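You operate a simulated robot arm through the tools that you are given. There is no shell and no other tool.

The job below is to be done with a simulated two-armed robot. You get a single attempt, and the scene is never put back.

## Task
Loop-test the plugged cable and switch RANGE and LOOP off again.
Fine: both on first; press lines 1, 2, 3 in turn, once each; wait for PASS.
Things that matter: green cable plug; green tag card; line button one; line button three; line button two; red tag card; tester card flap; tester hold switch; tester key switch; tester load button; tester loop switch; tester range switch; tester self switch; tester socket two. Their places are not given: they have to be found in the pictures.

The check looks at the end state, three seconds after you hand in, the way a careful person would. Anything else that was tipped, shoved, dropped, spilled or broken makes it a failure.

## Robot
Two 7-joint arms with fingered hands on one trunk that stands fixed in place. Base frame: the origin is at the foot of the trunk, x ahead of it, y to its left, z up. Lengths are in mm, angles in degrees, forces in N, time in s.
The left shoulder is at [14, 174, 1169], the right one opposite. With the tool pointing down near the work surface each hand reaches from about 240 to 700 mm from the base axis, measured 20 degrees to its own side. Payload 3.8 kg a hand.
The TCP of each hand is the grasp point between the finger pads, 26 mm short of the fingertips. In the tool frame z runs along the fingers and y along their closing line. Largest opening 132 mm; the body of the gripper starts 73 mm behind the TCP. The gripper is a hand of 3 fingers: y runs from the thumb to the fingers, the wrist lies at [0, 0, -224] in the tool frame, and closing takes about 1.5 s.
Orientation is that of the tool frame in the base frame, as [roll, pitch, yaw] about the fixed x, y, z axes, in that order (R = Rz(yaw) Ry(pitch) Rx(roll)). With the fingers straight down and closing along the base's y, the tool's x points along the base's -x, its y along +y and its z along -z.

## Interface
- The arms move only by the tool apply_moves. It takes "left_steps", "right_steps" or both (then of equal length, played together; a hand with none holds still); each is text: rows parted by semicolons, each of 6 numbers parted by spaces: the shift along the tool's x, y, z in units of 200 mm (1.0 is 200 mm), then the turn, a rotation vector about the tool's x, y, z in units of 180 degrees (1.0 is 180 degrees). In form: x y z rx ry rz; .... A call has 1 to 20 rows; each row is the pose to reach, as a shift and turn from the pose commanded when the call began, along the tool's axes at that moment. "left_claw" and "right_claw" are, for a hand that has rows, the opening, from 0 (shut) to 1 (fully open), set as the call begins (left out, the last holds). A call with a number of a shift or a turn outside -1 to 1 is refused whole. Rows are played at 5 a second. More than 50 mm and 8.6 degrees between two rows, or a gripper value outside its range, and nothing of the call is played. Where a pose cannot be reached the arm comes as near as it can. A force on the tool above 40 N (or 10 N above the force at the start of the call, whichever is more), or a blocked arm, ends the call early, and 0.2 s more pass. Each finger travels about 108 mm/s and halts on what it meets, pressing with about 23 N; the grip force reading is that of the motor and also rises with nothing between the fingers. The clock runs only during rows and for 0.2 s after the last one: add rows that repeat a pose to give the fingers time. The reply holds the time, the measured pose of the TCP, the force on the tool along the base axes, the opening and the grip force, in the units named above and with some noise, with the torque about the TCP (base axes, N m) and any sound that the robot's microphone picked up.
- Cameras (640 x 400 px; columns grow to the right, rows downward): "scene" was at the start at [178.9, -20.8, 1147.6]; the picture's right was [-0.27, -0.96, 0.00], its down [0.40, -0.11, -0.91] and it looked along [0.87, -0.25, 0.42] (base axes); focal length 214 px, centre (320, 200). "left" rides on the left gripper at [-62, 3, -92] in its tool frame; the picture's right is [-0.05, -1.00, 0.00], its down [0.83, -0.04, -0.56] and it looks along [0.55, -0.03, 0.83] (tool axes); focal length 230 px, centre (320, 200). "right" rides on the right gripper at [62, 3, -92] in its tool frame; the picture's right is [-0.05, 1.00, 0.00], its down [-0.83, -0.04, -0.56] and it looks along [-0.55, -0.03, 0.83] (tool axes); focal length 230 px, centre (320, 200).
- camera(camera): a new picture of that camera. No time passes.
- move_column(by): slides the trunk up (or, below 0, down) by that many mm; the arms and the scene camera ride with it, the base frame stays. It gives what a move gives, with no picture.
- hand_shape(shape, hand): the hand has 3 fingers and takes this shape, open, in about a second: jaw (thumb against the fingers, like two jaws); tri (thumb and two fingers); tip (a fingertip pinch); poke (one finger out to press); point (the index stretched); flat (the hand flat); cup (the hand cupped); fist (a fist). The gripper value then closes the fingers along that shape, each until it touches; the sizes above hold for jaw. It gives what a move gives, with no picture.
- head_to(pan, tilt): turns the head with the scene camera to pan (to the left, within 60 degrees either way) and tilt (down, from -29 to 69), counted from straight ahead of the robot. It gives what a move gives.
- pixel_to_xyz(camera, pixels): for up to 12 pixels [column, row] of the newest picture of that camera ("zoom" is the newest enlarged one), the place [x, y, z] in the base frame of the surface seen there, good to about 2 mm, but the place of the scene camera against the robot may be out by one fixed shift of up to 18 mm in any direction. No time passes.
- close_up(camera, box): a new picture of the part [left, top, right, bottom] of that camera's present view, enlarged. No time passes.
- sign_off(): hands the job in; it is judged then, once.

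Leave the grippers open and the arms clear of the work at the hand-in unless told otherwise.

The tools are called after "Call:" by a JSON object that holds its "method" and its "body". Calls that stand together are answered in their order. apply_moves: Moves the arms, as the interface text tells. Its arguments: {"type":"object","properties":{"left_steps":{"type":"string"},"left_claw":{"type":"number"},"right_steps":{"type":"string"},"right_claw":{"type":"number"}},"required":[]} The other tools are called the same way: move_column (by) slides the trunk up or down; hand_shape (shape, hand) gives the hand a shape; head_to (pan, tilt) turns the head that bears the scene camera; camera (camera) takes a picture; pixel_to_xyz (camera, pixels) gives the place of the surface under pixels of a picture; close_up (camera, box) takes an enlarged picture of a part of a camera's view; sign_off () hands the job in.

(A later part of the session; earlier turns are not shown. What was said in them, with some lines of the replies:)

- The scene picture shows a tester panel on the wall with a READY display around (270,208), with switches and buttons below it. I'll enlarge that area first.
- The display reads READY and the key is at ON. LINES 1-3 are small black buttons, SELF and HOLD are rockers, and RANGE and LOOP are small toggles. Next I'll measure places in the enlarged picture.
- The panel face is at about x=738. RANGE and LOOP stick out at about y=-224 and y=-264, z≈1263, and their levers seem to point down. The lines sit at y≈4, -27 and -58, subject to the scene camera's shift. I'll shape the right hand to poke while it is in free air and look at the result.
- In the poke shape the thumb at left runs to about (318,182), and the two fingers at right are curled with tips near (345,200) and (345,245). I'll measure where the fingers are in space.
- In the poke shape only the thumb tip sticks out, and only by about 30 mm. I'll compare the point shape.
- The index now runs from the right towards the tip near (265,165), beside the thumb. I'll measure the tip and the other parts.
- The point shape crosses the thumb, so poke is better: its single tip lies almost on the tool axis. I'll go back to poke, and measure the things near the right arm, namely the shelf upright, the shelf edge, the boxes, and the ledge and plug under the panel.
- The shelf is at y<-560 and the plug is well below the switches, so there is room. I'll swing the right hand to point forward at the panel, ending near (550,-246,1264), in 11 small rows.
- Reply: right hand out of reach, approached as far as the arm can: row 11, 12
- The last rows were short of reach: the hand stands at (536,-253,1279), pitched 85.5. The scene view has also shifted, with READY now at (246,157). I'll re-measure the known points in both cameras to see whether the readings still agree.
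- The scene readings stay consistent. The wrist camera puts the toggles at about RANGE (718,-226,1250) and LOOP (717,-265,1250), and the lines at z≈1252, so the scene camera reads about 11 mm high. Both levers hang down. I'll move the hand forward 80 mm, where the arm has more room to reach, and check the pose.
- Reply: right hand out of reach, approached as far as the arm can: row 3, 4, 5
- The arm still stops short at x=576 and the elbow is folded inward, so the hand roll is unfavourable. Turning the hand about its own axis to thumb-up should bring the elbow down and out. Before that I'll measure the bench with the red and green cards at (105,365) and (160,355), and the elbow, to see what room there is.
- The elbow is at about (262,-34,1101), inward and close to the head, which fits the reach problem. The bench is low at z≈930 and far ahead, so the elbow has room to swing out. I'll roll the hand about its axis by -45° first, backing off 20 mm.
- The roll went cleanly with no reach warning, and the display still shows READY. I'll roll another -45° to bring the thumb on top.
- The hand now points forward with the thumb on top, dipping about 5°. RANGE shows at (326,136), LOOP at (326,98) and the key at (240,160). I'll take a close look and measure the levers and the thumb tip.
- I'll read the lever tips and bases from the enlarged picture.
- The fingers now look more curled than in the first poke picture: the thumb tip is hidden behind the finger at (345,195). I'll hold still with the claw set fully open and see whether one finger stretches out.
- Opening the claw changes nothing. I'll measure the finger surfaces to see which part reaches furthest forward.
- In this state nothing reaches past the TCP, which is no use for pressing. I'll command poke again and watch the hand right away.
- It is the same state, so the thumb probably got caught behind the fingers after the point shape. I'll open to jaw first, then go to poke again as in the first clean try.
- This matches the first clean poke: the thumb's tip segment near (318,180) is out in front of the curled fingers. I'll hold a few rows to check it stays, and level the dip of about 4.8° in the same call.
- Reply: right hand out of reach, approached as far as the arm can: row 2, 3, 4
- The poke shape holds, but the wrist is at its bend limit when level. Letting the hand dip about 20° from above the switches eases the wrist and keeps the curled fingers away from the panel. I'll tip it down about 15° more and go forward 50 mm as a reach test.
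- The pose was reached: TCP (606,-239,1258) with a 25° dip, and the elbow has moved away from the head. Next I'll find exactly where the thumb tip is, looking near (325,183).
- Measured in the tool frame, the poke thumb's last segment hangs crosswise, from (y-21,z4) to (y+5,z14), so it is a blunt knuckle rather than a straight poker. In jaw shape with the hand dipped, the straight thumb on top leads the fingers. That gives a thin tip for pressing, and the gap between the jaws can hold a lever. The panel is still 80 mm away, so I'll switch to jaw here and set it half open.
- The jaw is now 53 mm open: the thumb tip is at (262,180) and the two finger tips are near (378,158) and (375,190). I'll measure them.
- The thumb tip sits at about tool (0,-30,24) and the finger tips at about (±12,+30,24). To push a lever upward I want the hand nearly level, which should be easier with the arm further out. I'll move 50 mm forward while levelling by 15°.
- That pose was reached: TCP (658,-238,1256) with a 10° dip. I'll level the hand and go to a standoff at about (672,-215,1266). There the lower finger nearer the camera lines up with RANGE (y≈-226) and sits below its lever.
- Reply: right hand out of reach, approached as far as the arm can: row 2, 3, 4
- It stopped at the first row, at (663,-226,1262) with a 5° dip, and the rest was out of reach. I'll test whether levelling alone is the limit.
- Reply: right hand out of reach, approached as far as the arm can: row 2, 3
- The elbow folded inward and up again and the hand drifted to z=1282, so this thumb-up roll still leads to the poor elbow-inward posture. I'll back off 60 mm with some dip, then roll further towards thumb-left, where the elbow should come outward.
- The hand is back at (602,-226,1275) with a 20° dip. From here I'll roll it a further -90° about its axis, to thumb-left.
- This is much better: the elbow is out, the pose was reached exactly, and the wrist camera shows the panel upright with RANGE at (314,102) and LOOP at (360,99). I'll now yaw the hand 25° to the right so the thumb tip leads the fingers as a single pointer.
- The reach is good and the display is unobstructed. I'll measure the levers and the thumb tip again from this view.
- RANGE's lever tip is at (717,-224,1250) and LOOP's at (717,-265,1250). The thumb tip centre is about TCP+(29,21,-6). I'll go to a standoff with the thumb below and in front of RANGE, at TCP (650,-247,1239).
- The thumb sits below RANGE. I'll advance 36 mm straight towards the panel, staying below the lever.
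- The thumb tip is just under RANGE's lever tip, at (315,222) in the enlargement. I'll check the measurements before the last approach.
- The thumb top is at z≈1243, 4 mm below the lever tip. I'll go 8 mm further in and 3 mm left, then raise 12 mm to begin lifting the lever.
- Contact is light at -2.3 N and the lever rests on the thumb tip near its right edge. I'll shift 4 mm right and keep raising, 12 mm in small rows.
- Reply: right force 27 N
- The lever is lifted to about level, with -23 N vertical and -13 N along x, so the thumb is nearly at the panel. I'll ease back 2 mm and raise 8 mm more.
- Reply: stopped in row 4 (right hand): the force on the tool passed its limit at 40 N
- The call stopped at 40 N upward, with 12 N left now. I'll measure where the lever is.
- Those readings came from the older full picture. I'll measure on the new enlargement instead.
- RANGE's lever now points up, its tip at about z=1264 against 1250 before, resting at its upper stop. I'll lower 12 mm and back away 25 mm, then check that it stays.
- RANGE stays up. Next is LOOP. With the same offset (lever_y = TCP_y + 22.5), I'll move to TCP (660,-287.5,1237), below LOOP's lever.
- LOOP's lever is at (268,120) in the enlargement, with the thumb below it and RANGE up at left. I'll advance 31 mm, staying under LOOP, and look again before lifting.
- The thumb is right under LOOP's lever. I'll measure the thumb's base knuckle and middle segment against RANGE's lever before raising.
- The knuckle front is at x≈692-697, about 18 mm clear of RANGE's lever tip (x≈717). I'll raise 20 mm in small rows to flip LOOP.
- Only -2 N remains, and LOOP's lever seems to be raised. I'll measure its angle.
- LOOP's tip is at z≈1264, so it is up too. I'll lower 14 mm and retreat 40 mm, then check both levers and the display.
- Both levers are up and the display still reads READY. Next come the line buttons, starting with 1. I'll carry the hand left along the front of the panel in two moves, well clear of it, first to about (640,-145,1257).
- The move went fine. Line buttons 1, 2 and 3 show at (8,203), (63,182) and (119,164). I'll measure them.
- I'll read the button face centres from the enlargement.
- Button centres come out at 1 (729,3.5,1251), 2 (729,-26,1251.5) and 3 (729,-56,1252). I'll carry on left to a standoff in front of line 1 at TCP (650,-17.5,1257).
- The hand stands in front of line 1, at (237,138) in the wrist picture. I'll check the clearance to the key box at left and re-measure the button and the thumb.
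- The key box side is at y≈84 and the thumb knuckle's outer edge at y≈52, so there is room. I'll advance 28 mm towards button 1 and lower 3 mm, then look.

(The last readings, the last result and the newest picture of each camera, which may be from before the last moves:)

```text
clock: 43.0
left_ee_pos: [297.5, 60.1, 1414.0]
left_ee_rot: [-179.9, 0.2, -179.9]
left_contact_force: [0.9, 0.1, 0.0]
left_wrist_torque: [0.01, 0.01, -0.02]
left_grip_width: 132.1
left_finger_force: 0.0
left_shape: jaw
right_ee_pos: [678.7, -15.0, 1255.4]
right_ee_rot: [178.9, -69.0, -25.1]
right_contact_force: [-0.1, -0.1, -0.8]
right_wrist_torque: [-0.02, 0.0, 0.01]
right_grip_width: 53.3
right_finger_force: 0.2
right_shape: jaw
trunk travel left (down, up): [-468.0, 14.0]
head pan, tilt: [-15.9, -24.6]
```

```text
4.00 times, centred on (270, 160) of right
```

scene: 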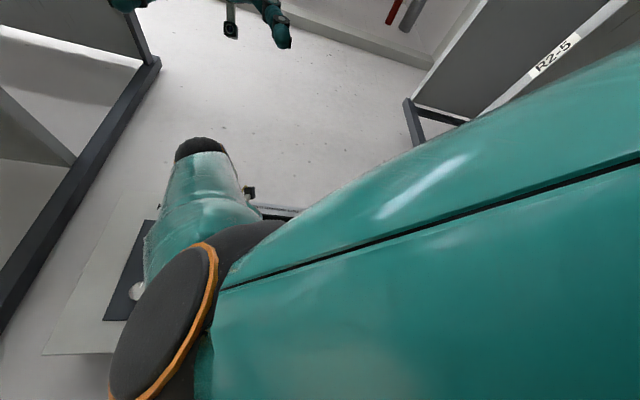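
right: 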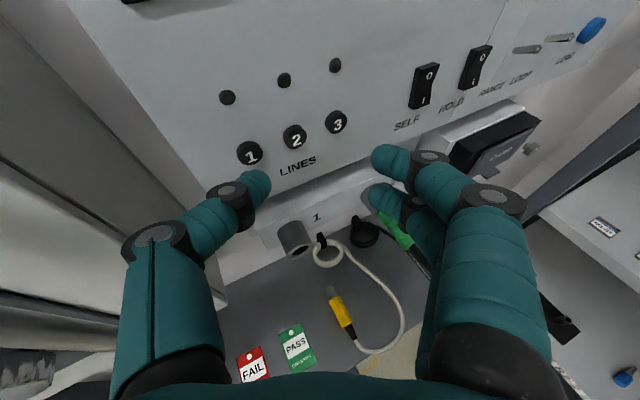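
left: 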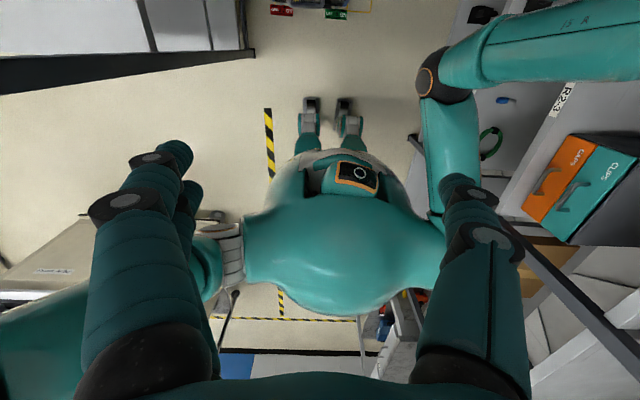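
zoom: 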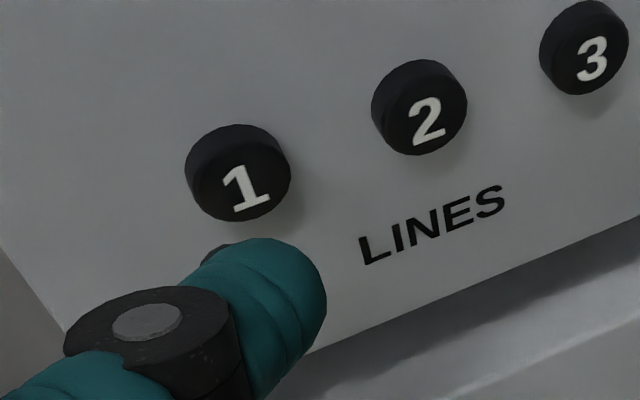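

The thumb is about 12 mm from button 1. I'll measure both to line them up.

Call:
{"method": "pixel_to_xyz", "body": {"camera": "zoom", "pixels": [[240, 185], [200, 165], [285, 190], [250, 215], [225, 245], [260, 240], [295, 250], [315, 270], [322, 290], [260, 260], [240, 250]]}}

```text
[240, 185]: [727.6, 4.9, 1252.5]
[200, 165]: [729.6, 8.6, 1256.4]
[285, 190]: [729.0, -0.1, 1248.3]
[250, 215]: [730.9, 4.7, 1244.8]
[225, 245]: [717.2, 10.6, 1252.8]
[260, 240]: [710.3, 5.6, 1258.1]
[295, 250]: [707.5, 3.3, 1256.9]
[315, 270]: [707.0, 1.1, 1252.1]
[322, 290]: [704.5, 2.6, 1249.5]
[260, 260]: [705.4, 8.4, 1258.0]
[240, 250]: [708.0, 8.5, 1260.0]
```

The thumb's front is at about TCP+(38.5,24,-4). I'll shift 4.5 mm right to centre on button 1 and press forward, in small rows, to about x=695.

Call:
{"method": "apply_moves", "body": {"right_steps": "0.0099 0.0119 0.0258 0 0 0; 0.0164 0.0034 0.0427 0 0 0; 0.0221 -0.004 0.0575 0 0 0; 0.0269 -0.0104 0.0702 0 0 0; 0.0302 -0.0146 0.0786 0 0 0"}}

Call:
{"method": "close_up", "body": {"camera": "right", "box": [210, 70, 370, 210]}}

```text
clock: 44.2
left_ee_pos: [296.6, 61.8, 1414.4]
left_ee_rot: [-179.8, 0.2, -179.9]
left_contact_force: [-0.3, -0.2, 0.6]
left_wrist_torque: [-0.01, 0.0, 0.01]
left_grip_width: 132.0
left_finger_force: 0.0
left_shape: jaw
right_ee_pos: [694.2, -19.3, 1255.2]
right_ee_rot: [178.9, -69.0, -25.0]
right_contact_force: [-9.4, 2.3, -1.5]
right_wrist_torque: [0.0, 0.1, 0.29]
right_grip_width: 52.0
right_finger_force: 0.1
right_shape: jaw
trunk travel left (down, up): [-468.0, 14.0]
head pan, tilt: [-15.9, -24.6]
heard: click
```

```text
2.86 times, centred on (290, 140) of right
```

zoom: 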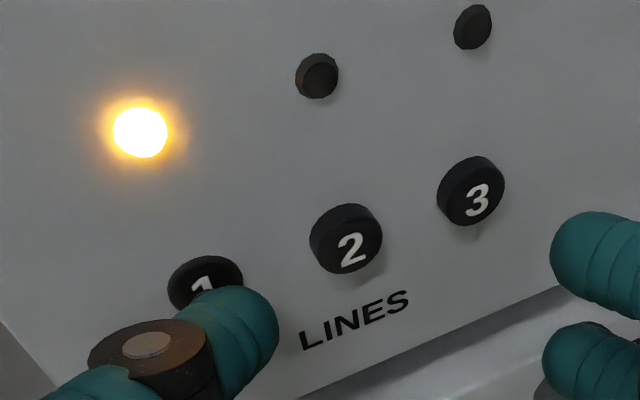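

A click was heard and LED 1 is lit. I'll back straight off 18 mm.

Call:
{"method": "apply_moves", "body": {"right_steps": "-0.0097 0.0127 -0.0253 0 0 0; -0.0194 0.0254 -0.0507 0 0 0; -0.0292 0.0382 -0.076 0 0 0; -0.0292 0.0382 -0.076 0 0 0"}}

Call:
{"method": "camera", "body": {"camera": "right"}}

Call:
{"method": "close_up", "body": {"camera": "right", "box": [210, 70, 370, 210]}}

```text
clock: 45.2
left_ee_pos: [297.3, 59.5, 1412.9]
left_ee_rot: [-180.0, 0.2, -179.9]
left_contact_force: [0.0, -0.1, 0.5]
left_wrist_torque: [0.0, 0.01, -0.01]
left_grip_width: 131.8
left_finger_force: 0.0
left_shape: jaw
right_ee_pos: [678.3, -18.2, 1254.3]
right_ee_rot: [178.9, -69.0, -25.2]
right_contact_force: [-0.4, 0.2, -0.5]
right_wrist_torque: [0.04, 0.02, -0.01]
right_grip_width: 52.8
right_finger_force: 0.1
right_shape: jaw
trunk travel left (down, up): [-468.0, 14.0]
head pan, tilt: [-15.9, -24.6]
```

```text
taken
```

right: 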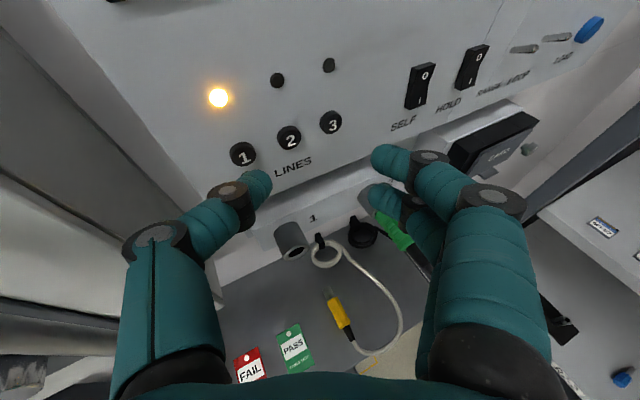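

```text
2.86 times, centred on (290, 140) of right
```

zoom: 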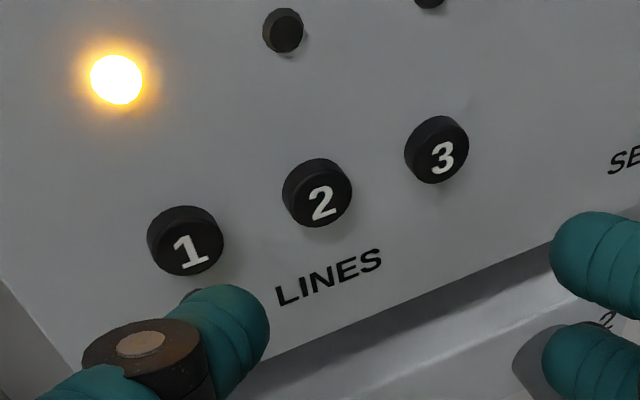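

LED 1 stays on. I'll measure the three button centres again for the shift to line 2.

Call:
{"method": "pixel_to_xyz", "body": {"camera": "zoom", "pixels": [[186, 245], [320, 197], [438, 153], [290, 195], [348, 197], [152, 243], [220, 245], [190, 292], [230, 285]]}}

```text
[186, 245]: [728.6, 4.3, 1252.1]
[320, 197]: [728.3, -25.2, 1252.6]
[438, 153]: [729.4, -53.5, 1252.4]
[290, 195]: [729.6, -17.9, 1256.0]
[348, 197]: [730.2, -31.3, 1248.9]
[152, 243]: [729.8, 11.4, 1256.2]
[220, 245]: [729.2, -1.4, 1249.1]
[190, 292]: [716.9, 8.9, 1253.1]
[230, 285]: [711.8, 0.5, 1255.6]
```

The centres are 1 at y=4.4, 2 at y=-25 and 3 at y=-54. I'll shift 31 mm right to stand before line 2.

Call:
{"method": "apply_moves", "body": {"right_steps": "0.0135 0.0708 0.0305 0 0 0; 0.027 0.1416 0.061 0 0 0; 0.027 0.1416 0.061 0 0 0"}}

Call:
{"method": "close_up", "body": {"camera": "right", "box": [210, 70, 370, 210]}}

```text
clock: 46.0
left_ee_pos: [299.8, 60.3, 1414.0]
left_ee_rot: [-179.9, 0.2, -179.9]
left_contact_force: [0.6, 0.0, 0.3]
left_wrist_torque: [-0.01, -0.01, 0.03]
left_grip_width: 131.8
left_finger_force: 0.1
left_shape: jaw
right_ee_pos: [678.0, -52.4, 1255.4]
right_ee_rot: [179.0, -69.0, -25.4]
right_contact_force: [-0.2, -0.4, 0.2]
right_wrist_torque: [-0.01, 0.0, 0.0]
right_grip_width: 52.7
right_finger_force: 0.0
right_shape: jaw
trunk travel left (down, up): [-468.0, 14.0]
head pan, tilt: [-15.9, -24.6]
```

```text
2.86 times, centred on (290, 140) of right
```

zoom: 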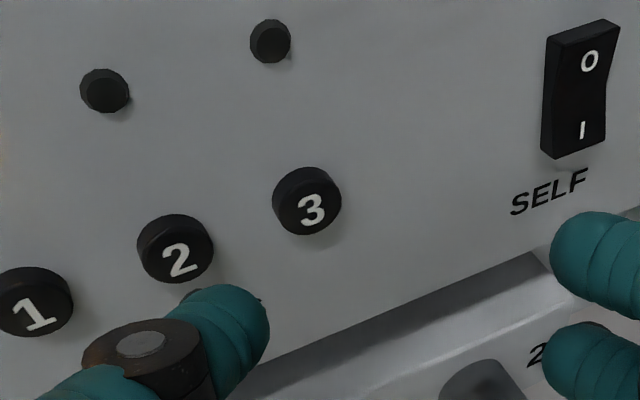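

Button 2 is just ahead, at (175,248) in the enlargement, with LED 1's glow at the left edge. The hand is about 3 mm too far right, so I'll correct that while pressing in to x≈695.

Call:
{"method": "apply_moves", "body": {"right_steps": "0.0042 -0.0221 0.0109 0 0 0; 0.0106 -0.0307 0.0278 0 0 0; 0.0163 -0.0382 0.0425 0 0 0; 0.0211 -0.0446 0.0552 0 0 0; 0.0252 -0.05 0.0657 0 0 0"}}

Call:
{"method": "close_up", "body": {"camera": "right", "box": [170, 70, 330, 210]}}

```text
clock: 47.2
left_ee_pos: [296.6, 60.6, 1413.7]
left_ee_rot: [-179.9, 0.3, -179.9]
left_contact_force: [0.0, -0.6, -0.6]
left_wrist_torque: [0.0, 0.04, 0.0]
left_grip_width: 131.8
left_finger_force: 0.1
left_shape: jaw
right_ee_pos: [693.0, -46.3, 1256.2]
right_ee_rot: [178.8, -68.8, -25.0]
right_contact_force: [-5.9, 2.1, -1.2]
right_wrist_torque: [-0.03, 0.1, 0.2]
right_grip_width: 52.0
right_finger_force: 0.1
right_shape: jaw
trunk travel left (down, up): [-468.0, 14.0]
head pan, tilt: [-15.9, -24.6]
heard: click
```

```text
2.86 times, centred on (250, 140) of right
```

zoom: 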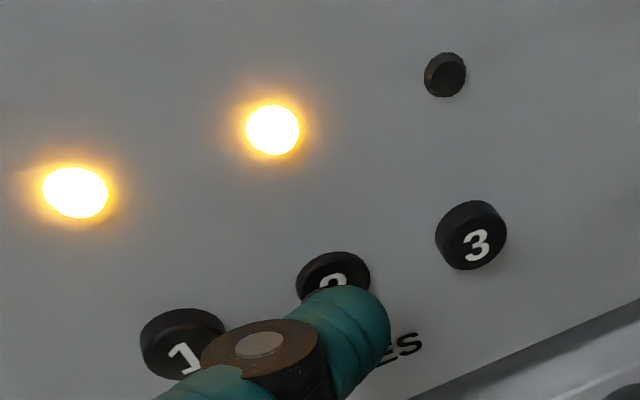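

Click heard, and LEDs 1 and 2 are lit. I'll back off 18 mm and then shift to line 3. From TCP_y=-46 I need about -78, so 31 mm to the right.

Call:
{"method": "apply_moves", "body": {"right_steps": "-0.0098 0.0127 -0.0253 0 0 0; -0.0196 0.0254 -0.0507 0 0 0; -0.0295 0.0382 -0.076 0 0 0; -0.0165 0.108 -0.0455 0 0 0; -0.0035 0.178 -0.015 0 0 0; -0.0035 0.178 -0.015 0 0 0"}}

Call:
{"method": "camera", "body": {"camera": "right"}}

Call:
{"method": "close_up", "body": {"camera": "right", "box": [170, 70, 330, 210]}}

```text
clock: 48.6
left_ee_pos: [299.1, 60.6, 1413.4]
left_ee_rot: [-180.0, 0.2, -180.0]
left_contact_force: [-0.8, -0.5, -0.8]
left_wrist_torque: [0.03, -0.02, 0.0]
left_grip_width: 132.2
left_finger_force: 0.1
left_shape: jaw
right_ee_pos: [676.5, -80.3, 1258.1]
right_ee_rot: [179.1, -69.1, -25.6]
right_contact_force: [-0.6, -0.4, -0.3]
right_wrist_torque: [0.0, 0.0, -0.03]
right_grip_width: 52.6
right_finger_force: 0.1
right_shape: jaw
trunk travel left (down, up): [-468.0, 14.0]
head pan, tilt: [-15.9, -24.6]
```

```text
taken
```

right: 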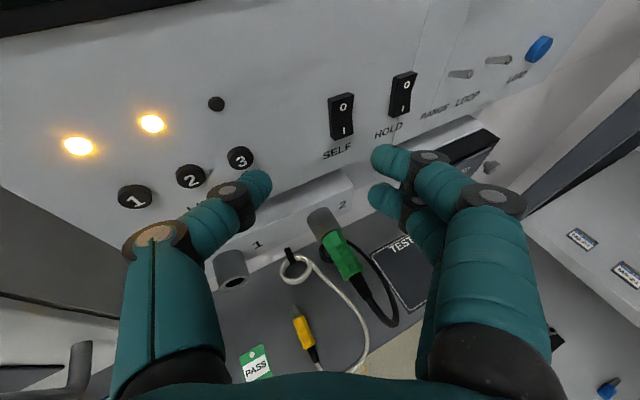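

```text
2.86 times, centred on (250, 140) of right
```

zoom: 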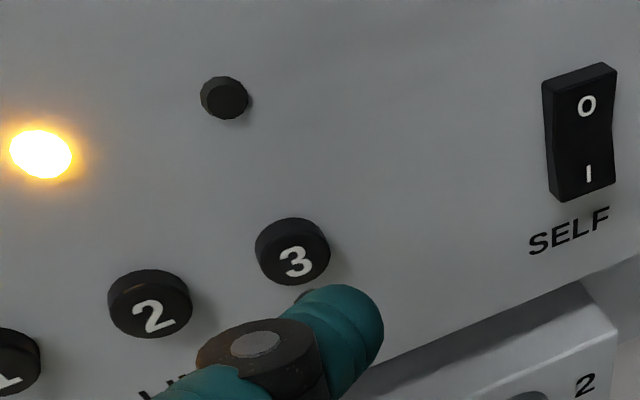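

LEDs 1 and 2 are lit and button 3 is at (292,250) in the enlargement. I'll measure it once more before pressing.

Call:
{"method": "pixel_to_xyz", "body": {"camera": "zoom", "pixels": [[292, 252], [260, 248], [326, 252], [150, 304], [305, 293], [345, 287], [370, 300]]}}

```text
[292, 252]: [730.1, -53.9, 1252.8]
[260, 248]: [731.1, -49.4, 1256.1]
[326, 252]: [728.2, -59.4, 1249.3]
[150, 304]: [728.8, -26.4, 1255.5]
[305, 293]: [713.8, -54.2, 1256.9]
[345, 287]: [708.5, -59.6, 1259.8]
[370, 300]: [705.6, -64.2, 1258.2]
```

The alignment is good: I'll shift +2 mm in y, -2.5 mm in z, and press button 3 in to x≈695.

Call:
{"method": "apply_moves", "body": {"right_steps": "-0.0052 -0.0198 0.0215 0 0 0; 0.0013 -0.0284 0.0383 0 0 0; 0.0077 -0.0371 0.0551 0 0 0; 0.0126 -0.0436 0.0678 0 0 0; 0.0166 -0.049 0.0783 0 0 0"}}

Call:
{"method": "close_up", "body": {"camera": "right", "box": [130, 70, 330, 210]}}

```text
clock: 49.8
left_ee_pos: [296.5, 62.1, 1414.4]
left_ee_rot: [-180.0, 0.2, -179.9]
left_contact_force: [0.5, 0.1, 0.3]
left_wrist_torque: [-0.02, 0.02, 0.01]
left_grip_width: 132.1
left_finger_force: 0.1
left_shape: jaw
right_ee_pos: [694.9, -75.7, 1254.3]
right_ee_rot: [179.0, -69.0, -25.1]
right_contact_force: [-6.7, 1.3, -1.4]
right_wrist_torque: [-0.07, 0.09, 0.21]
right_grip_width: 52.1
right_finger_force: 0.0
right_shape: jaw
trunk travel left (down, up): [-468.0, 14.0]
head pan, tilt: [-15.9, -24.6]
heard: click
```

```text
2.86 times, centred on (230, 140) of right
```

zoom: 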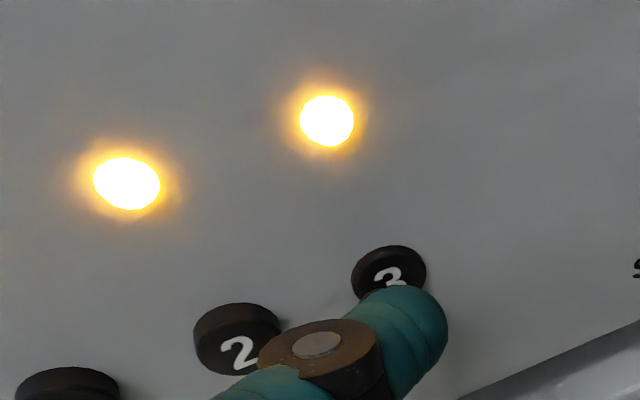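

Click heard and all three LEDs are lit. I'll back off 45 mm, then look at the display.

Call:
{"method": "apply_moves", "body": {"right_steps": "-0.018 0.024 -0.0475 0 0 0; -0.036 0.048 -0.095 0 0 0; -0.054 0.072 -0.1425 0 0 0; -0.073 0.0955 -0.19 0 0 0; -0.073 0.0955 -0.19 0 0 0"}}

Call:
{"method": "camera", "body": {"camera": "right"}}

Call:
{"method": "camera", "body": {"camera": "scene"}}

```text
clock: 51.0
left_ee_pos: [298.8, 60.9, 1412.4]
left_ee_rot: [-179.9, 0.1, -179.9]
left_contact_force: [0.7, 0.4, 0.3]
left_wrist_torque: [-0.03, 0.0, -0.03]
left_grip_width: 131.9
left_finger_force: 0.0
left_shape: jaw
right_ee_pos: [650.4, -87.8, 1262.8]
right_ee_rot: [179.8, -69.7, -27.0]
right_contact_force: [-0.3, -0.5, -0.7]
right_wrist_torque: [0.0, 0.01, 0.01]
right_grip_width: 52.8
right_finger_force: 0.0
right_shape: jaw
trunk travel left (down, up): [-468.0, 14.0]
head pan, tilt: [-15.9, -24.6]
```

```text
taken
```

right: 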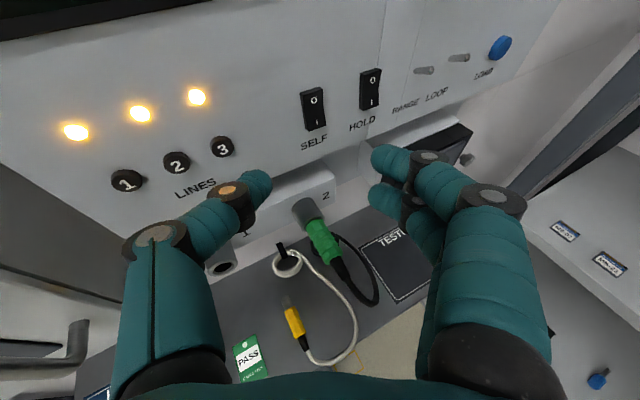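

```text
taken
```

scene: 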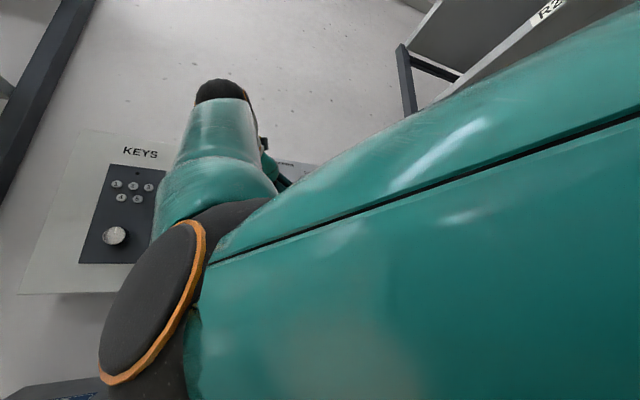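

All three lines are lit. The arm hides the display from the scene camera, so I'll move the hand back to the right, to a standoff above RANGE at about (645,-247,1290), and then read it.

Call:
{"method": "apply_moves", "body": {"right_steps": "0.061 0.18 0.068 0 0 0; 0.122 0.36 0.136 0 0 0; 0.183 0.54 0.203 0 0 0; 0.2444 0.72 0.271 0 0 0; 0.2444 0.72 0.271 0 0 0"}}

Call:
{"method": "camera", "body": {"camera": "right"}}

Call:
{"method": "camera", "body": {"camera": "scene"}}

```text
clock: 52.2
left_ee_pos: [300.1, 61.5, 1413.8]
left_ee_rot: [-179.8, 0.2, -179.9]
left_contact_force: [0.5, -0.5, 0.1]
left_wrist_torque: [-0.01, 0.01, -0.05]
left_grip_width: 132.0
left_finger_force: 0.1
left_shape: jaw
right_ee_pos: [643.5, -234.0, 1283.0]
right_ee_rot: [178.8, -69.0, -25.0]
right_contact_force: [-0.6, -0.3, -0.4]
right_wrist_torque: [0.0, -0.02, 0.01]
right_grip_width: 52.7
right_finger_force: 0.0
right_shape: jaw
trunk travel left (down, up): [-468.0, 14.0]
head pan, tilt: [-15.9, -24.6]
```

```text
taken
```

right: 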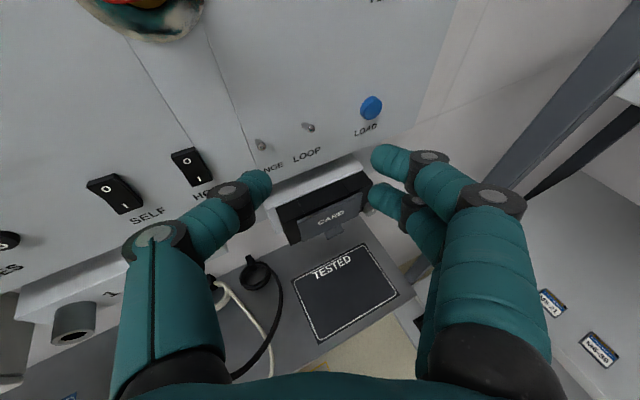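

```text
taken
```

scene: 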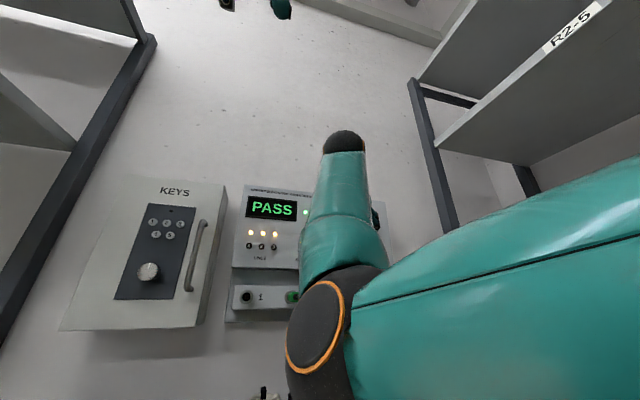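

The display shows PASS with all three LEDs lit. Now the two levers go off again. I'll bring the thumb above RANGE's lever at TCP (675,-247,1290) and check the height.

Call:
{"method": "apply_moves", "body": {"right_steps": "0.0587 0.0377 0.0554 0 0 0; 0.0757 0.0155 0.0998 0 0 0; 0.0927 -0.0067 0.1442 0 0 0; 0.0927 -0.0067 0.1442 0 0 0"}}

Call:
{"method": "camera", "body": {"camera": "right"}}

Call:
{"method": "close_up", "body": {"camera": "right", "box": [190, 130, 350, 270]}}

```text
clock: 53.2
left_ee_pos: [297.3, 61.5, 1412.3]
left_ee_rot: [-180.0, 0.2, -179.8]
left_contact_force: [0.2, -1.1, -0.5]
left_wrist_torque: [-0.01, 0.0, 0.0]
left_grip_width: 132.1
left_finger_force: 0.0
left_shape: jaw
right_ee_pos: [676.3, -248.7, 1288.4]
right_ee_rot: [178.9, -69.0, -25.2]
right_contact_force: [-1.1, 0.6, 0.0]
right_wrist_torque: [0.02, 0.0, 0.0]
right_grip_width: 52.8
right_finger_force: 0.0
right_shape: jaw
trunk travel left (down, up): [-468.0, 14.0]
head pan, tilt: [-15.9, -24.6]
```

```text
taken
```

right: 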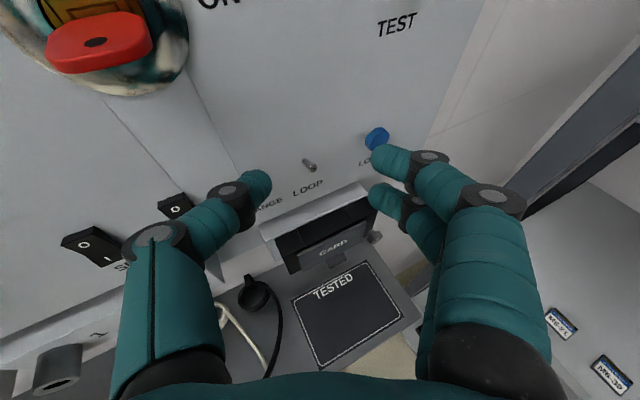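

```text
2.86 times, centred on (270, 200) of right
```

zoom: 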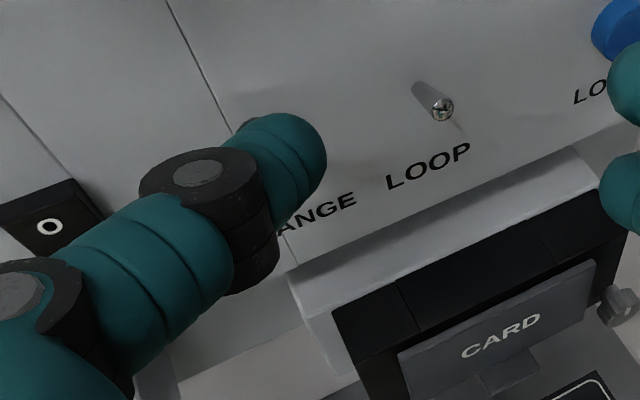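

The thumb now covers RANGE from above, so I'll rely on the numbers: its underside is about TCP_z-14.5 and the lever top is at 1267. I'll advance 15 mm and press down 21 mm in small rows.

Call:
{"method": "apply_moves", "body": {"right_steps": "0.0118 -0.0183 0.0307 0 0 0; 0.0235 -0.0365 0.0614 0 0 0; -0.0045 -0.0365 0.0721 0 0 0; -0.0325 -0.0365 0.0829 0 0 0; -0.0559 -0.0365 0.0918 0 0 0; -0.0746 -0.0365 0.099 0 0 0; -0.0746 -0.0365 0.099 0 0 0"}}

Call:
{"method": "close_up", "body": {"camera": "right", "box": [190, 110, 350, 250]}}

```text
clock: 54.8
left_ee_pos: [298.0, 62.3, 1413.2]
left_ee_rot: [-180.0, 0.2, -179.9]
left_contact_force: [0.1, -0.7, 0.5]
left_wrist_torque: [-0.02, -0.03, -0.02]
left_grip_width: 131.9
left_finger_force: 0.1
left_shape: jaw
right_ee_pos: [690.2, -247.8, 1265.8]
right_ee_rot: [178.9, -69.0, -25.2]
right_contact_force: [1.2, 1.1, 2.0]
right_wrist_torque: [0.03, -0.06, 0.03]
right_grip_width: 53.9
right_finger_force: 0.2
right_shape: jaw
trunk travel left (down, up): [-468.0, 14.0]
head pan, tilt: [-15.9, -24.6]
```

```text
2.86 times, centred on (270, 180) of right
```

zoom: 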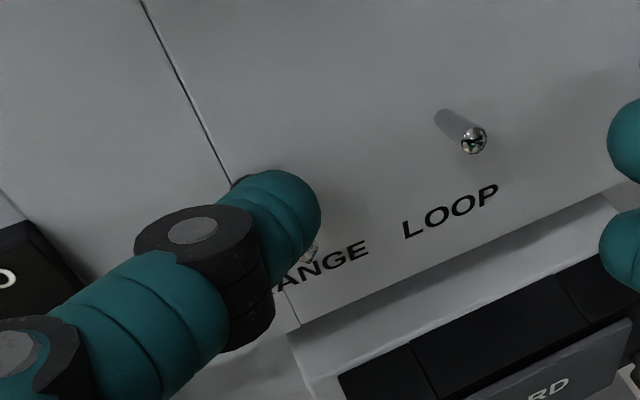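

The lever tip now peeks out below the thumb near (306,255), with only +2 N of force. I'll measure it.

Call:
{"method": "close_up", "body": {"camera": "right", "box": [240, 160, 300, 220]}}

```text
6.67 times, centred on (270, 190) of right
```

zoom: 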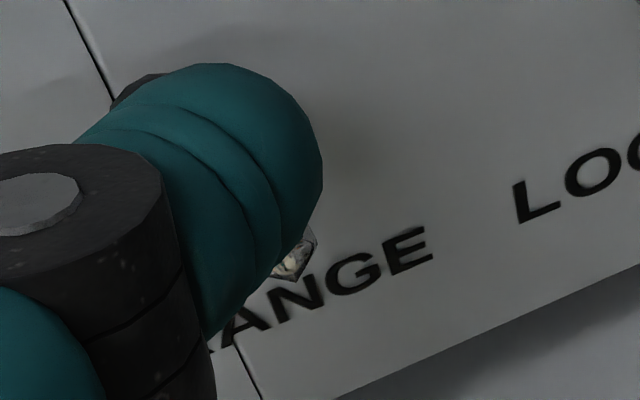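

Call:
{"method": "pixel_to_xyz", "body": {"camera": "zoom", "pixels": [[293, 262], [300, 255], [285, 268], [308, 240], [300, 215], [250, 260], [225, 70]]}}

```text
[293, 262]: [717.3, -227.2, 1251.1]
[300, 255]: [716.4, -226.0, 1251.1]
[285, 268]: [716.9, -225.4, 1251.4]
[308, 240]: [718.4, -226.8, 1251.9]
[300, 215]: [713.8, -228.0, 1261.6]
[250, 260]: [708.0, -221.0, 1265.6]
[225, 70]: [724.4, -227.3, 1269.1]
```

RANGE's tip is at z≈1251, so it is down. I'll raise 22 mm and step back 25 mm to confirm.

Call:
{"method": "apply_moves", "body": {"right_steps": "0.034 0 -0.013 0 0 0; 0.068 0 -0.026 0 0 0; 0.1027 0 -0.0394 0 0 0; 0.0825 0.0266 -0.0922 0 0 0; 0.0622 0.0533 -0.145 0 0 0; 0.0622 0.0533 -0.145 0 0 0"}}

Call:
{"method": "camera", "body": {"camera": "right"}}

Call:
{"method": "close_up", "body": {"camera": "right", "box": [190, 100, 350, 240]}}

Call:
{"method": "close_up", "body": {"camera": "scene", "box": [215, 175, 405, 330]}}

```text
clock: 56.2
left_ee_pos: [297.3, 60.0, 1412.7]
left_ee_rot: [-179.9, 0.1, -180.0]
left_contact_force: [0.3, 0.2, 0.3]
left_wrist_torque: [0.0, 0.02, 0.01]
left_grip_width: 131.8
left_finger_force: 0.1
left_shape: jaw
right_ee_pos: [666.8, -245.8, 1286.9]
right_ee_rot: [178.8, -68.9, -25.1]
right_contact_force: [0.2, 0.5, 0.9]
right_wrist_torque: [0.01, 0.07, -0.03]
right_grip_width: 53.4
right_finger_force: 0.1
right_shape: jaw
trunk travel left (down, up): [-468.0, 14.0]
head pan, tilt: [-15.9, -24.6]
```

```text
taken
```

right: 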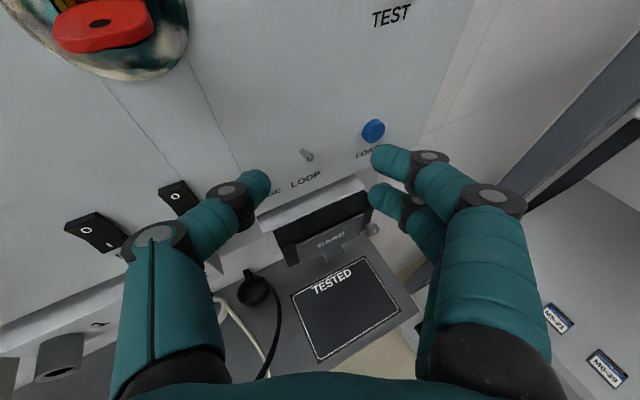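

```text
2.86 times, centred on (270, 170) of right
```

zoom: 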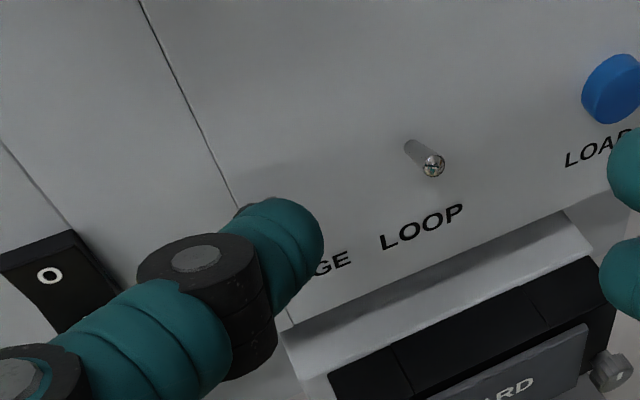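

```text
2.58 times, centred on (310, 252) of scene
```

zoom: 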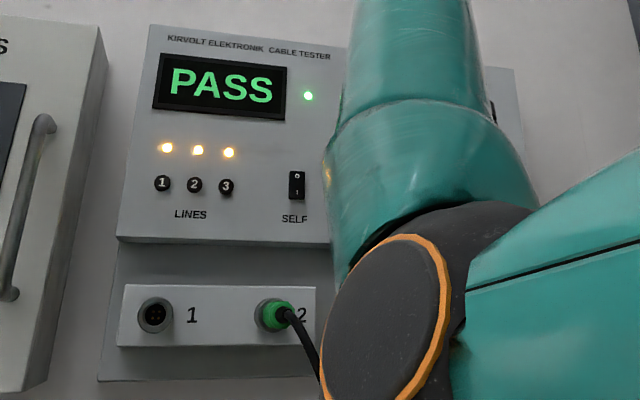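

The display stays at PASS. I'll shift to stand above LOOP at TCP (675,-287.5,1289).

Call:
{"method": "apply_moves", "body": {"right_steps": "0.018 0.057 0.0375 0 0 0; 0.036 0.114 0.075 0 0 0; 0.0541 0.171 0.1124 0 0 0; 0.0541 0.171 0.1124 0 0 0"}}

Call:
{"method": "camera", "body": {"camera": "right"}}

Call:
{"method": "close_up", "body": {"camera": "right", "box": [110, 110, 350, 260]}}

```text
clock: 57.2
left_ee_pos: [298.4, 60.7, 1412.7]
left_ee_rot: [-180.0, 0.1, -179.8]
left_contact_force: [-0.3, 0.0, -0.1]
left_wrist_torque: [-0.01, -0.02, 0.0]
left_grip_width: 131.7
left_finger_force: 0.0
left_shape: jaw
right_ee_pos: [674.5, -288.4, 1290.7]
right_ee_rot: [179.0, -69.0, -25.2]
right_contact_force: [0.1, -0.7, -0.6]
right_wrist_torque: [0.02, 0.0, -0.02]
right_grip_width: 53.3
right_finger_force: 0.1
right_shape: jaw
trunk travel left (down, up): [-468.0, 14.0]
head pan, tilt: [-15.9, -24.6]
```

```text
taken
```

right: 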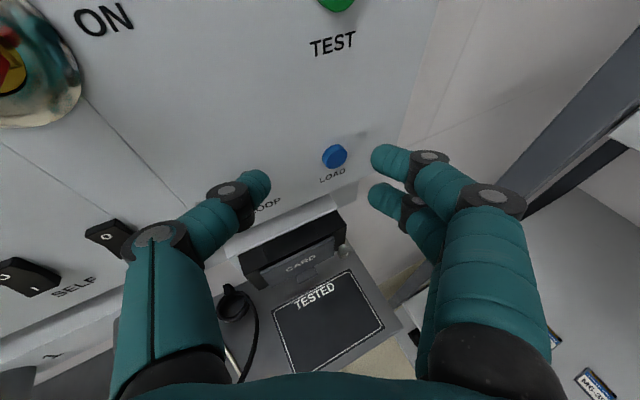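

```text
2.67 times, centred on (230, 185) of right
```

zoom: 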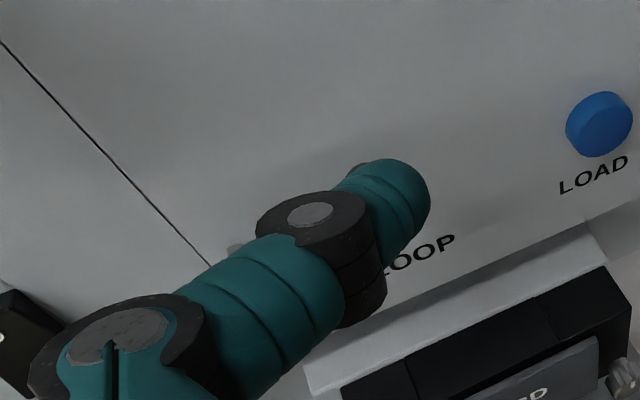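

RANGE is out of the way and LOOP is under the thumb. I'll advance 15.5 mm and press down 24 mm in small rows.

Call:
{"method": "apply_moves", "body": {"right_steps": "0.0122 -0.0188 0.0318 0 0 0; 0.0243 -0.0375 0.0635 0 0 0; -0.0037 -0.0375 0.0742 0 0 0; -0.0317 -0.0375 0.085 0 0 0; -0.0598 -0.0375 0.0957 0 0 0; -0.0784 -0.0375 0.1029 0 0 0; -0.0901 -0.0375 0.1074 0 0 0; -0.0901 -0.0375 0.1074 0 0 0"}}

Call:
{"method": "close_up", "body": {"camera": "right", "box": [150, 120, 310, 240]}}

```text
clock: 59.0
left_ee_pos: [298.2, 62.4, 1413.3]
left_ee_rot: [-179.9, 0.2, -179.9]
left_contact_force: [-0.2, -0.7, -0.2]
left_wrist_torque: [0.0, 0.01, 0.02]
left_grip_width: 132.3
left_finger_force: 0.1
left_shape: jaw
right_ee_pos: [689.8, -288.5, 1266.6]
right_ee_rot: [178.9, -69.1, -25.1]
right_contact_force: [-0.5, 2.3, 2.3]
right_wrist_torque: [0.09, -0.06, 0.07]
right_grip_width: 53.9
right_finger_force: 0.0
right_shape: jaw
trunk travel left (down, up): [-468.0, 14.0]
head pan, tilt: [-15.9, -24.6]
```

```text
3.33 times, centred on (230, 180) of right
```

zoom: 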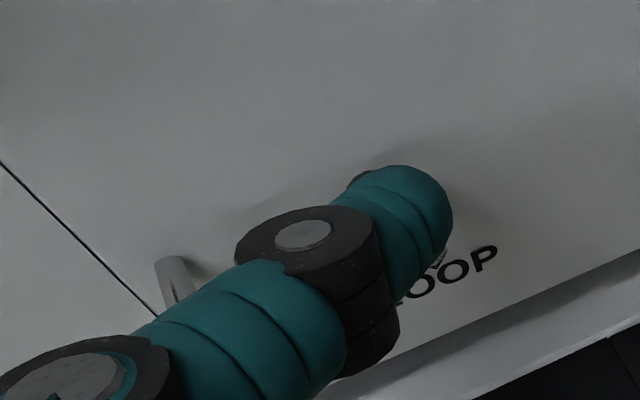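

LOOP's tip shows just below the thumb at (438,262) with +2 N, as it did for RANGE. I'll raise 22 mm, go back 40 mm, and check both levers.

Call:
{"method": "apply_moves", "body": {"right_steps": "0.034 0 -0.013 0 0 0; 0.068 0 -0.026 0 0 0; 0.1027 0 -0.0394 0 0 0; 0.0825 0.0266 -0.0922 0 0 0; 0.0622 0.0533 -0.145 0 0 0; 0.038 0.085 -0.2085 0 0 0; 0.038 0.085 -0.2085 0 0 0"}}

Call:
{"method": "camera", "body": {"camera": "right"}}

Call:
{"method": "camera", "body": {"camera": "scene"}}

```text
clock: 60.6
left_ee_pos: [298.9, 60.4, 1413.2]
left_ee_rot: [-179.9, 0.2, -179.9]
left_contact_force: [0.1, -0.3, 0.6]
left_wrist_torque: [0.0, -0.01, -0.01]
left_grip_width: 131.8
left_finger_force: 0.1
left_shape: jaw
right_ee_pos: [650.4, -288.0, 1290.1]
right_ee_rot: [178.9, -69.0, -25.1]
right_contact_force: [0.3, -0.3, 0.2]
right_wrist_torque: [-0.02, 0.0, 0.0]
right_grip_width: 53.3
right_finger_force: 0.1
right_shape: jaw
trunk travel left (down, up): [-468.0, 14.0]
head pan, tilt: [-15.9, -24.6]
```

```text
taken
```

right: 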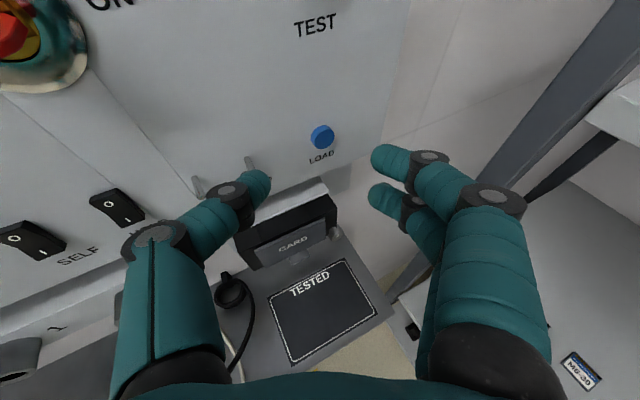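

```text
taken
```

scene: 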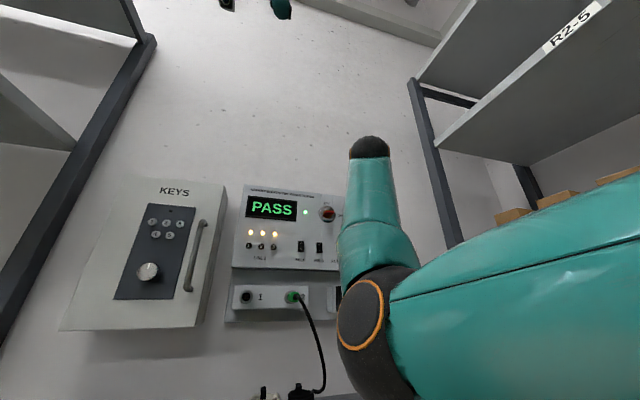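

Both levers look down and the display still says PASS. I'll withdraw the hand 110 mm and verify the whole panel.

Call:
{"method": "apply_moves", "body": {"right_steps": "-0.025 0.07 -0.118 0 0 0; -0.05 0.139 -0.236 0 0 0; -0.076 0.209 -0.354 0 0 0; -0.101 0.2785 -0.4725 0 0 0; -0.101 0.2785 -0.4725 0 0 0", "right_claw": 1}}

Call:
{"method": "camera", "body": {"camera": "right"}}

Call:
{"method": "camera", "body": {"camera": "scene"}}

```text
clock: 61.8
left_ee_pos: [297.7, 60.2, 1413.4]
left_ee_rot: [-179.9, 0.1, -179.8]
left_contact_force: [0.4, -0.6, 0.7]
left_wrist_torque: [-0.01, 0.05, -0.01]
left_grip_width: 131.7
left_finger_force: 0.1
left_shape: jaw
right_ee_pos: [540.3, -295.0, 1301.8]
right_ee_rot: [178.8, -69.0, -25.0]
right_contact_force: [-0.1, -0.2, 0.6]
right_wrist_torque: [0.01, 0.01, -0.01]
right_grip_width: 131.8
right_finger_force: 0.1
right_shape: jaw
trunk travel left (down, up): [-468.0, 14.0]
head pan, tilt: [-15.9, -24.6]
```

```text
taken
```

right: 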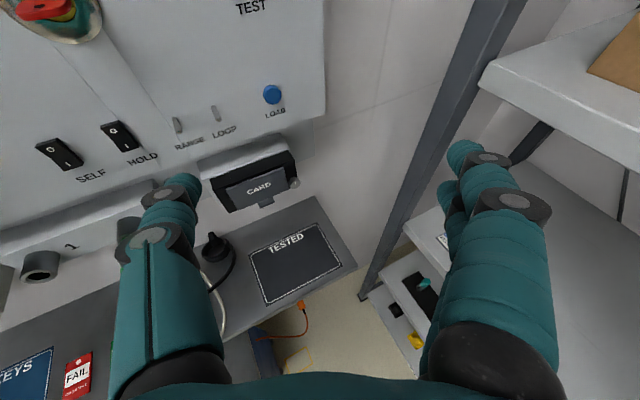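

```text
taken
```

scene: 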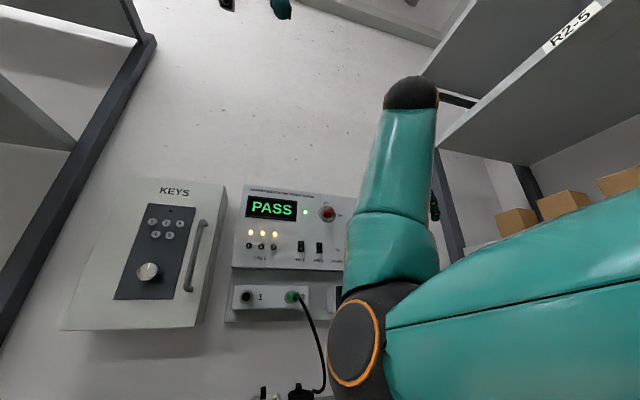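

I'll take close-ups of the levers from the wrist camera and of the panel from the scene camera to confirm their state.

Call:
{"method": "close_up", "body": {"camera": "scene", "box": [215, 175, 405, 330]}}

Call:
{"method": "close_up", "body": {"camera": "right", "box": [140, 80, 300, 180]}}

Call:
{"method": "pixel_to_xyz", "body": {"camera": "zoom", "pixels": [[155, 170], [160, 190], [300, 120], [308, 150]]}}

```text
2.58 times, centred on (310, 252) of scene
```

zoom: 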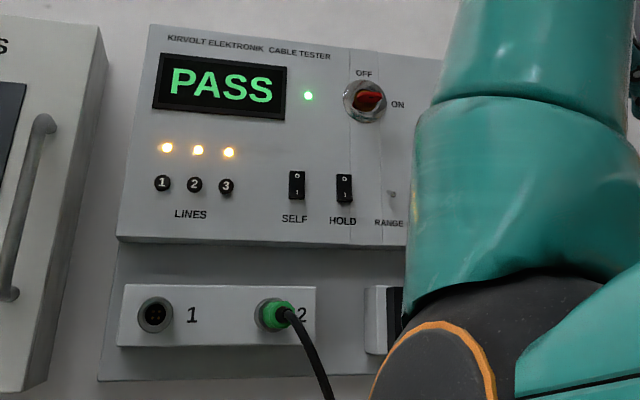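

```text
4.00 times, centred on (220, 130) of right
```

zoom: 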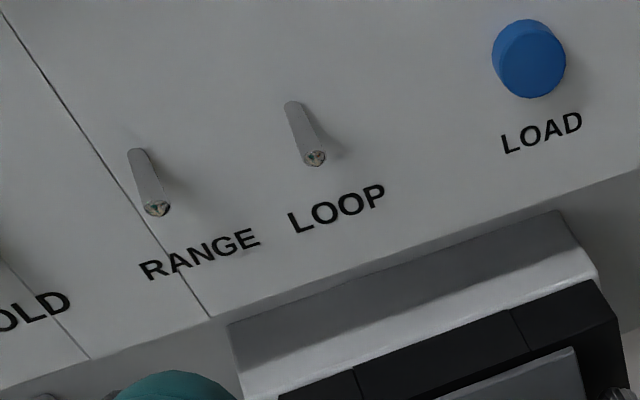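

```text
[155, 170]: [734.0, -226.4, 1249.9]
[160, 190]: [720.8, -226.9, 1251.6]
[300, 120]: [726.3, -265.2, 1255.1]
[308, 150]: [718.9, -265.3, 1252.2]
```

The final state checks out:
- RANGE and LOOP are both down again, as at the start.
- The display reads PASS with LEDs 1-3 lit.
- SELF, HOLD, the key, the plug and the card flap look unchanged.
- Both hands are open and clear of the panel.

I'll hand the job in.

Call:
{"method": "sign_off", "body": {}}

```text
The job is handed in.
```

The loop test is finished: the tester shows PASS, and RANGE and LOOP are both off again. I've handed the job in; no result of the check has come back.

- **Switching on:** I flipped RANGE and then LOOP up. RANGE was stiff enough to reach the 40 N force limit once, at its upper stop.
- **Lines:** I pressed 1, 2 and 3 in turn, once each. Each gave one click and lit its LED.
- **Switching off:** Only after PASS appeared did I push RANGE and then LOOP back down. Their tips measured about the same height as at the start.
- **Rest of the panel:** SELF, HOLD, the key, the plug and the card flap look unchanged. The display still read PASS in the last picture.

Neither lever is marked on or off. I took down as off because both were down at the start.

Both hands are open, and the right hand is about 170 mm clear of the panel.
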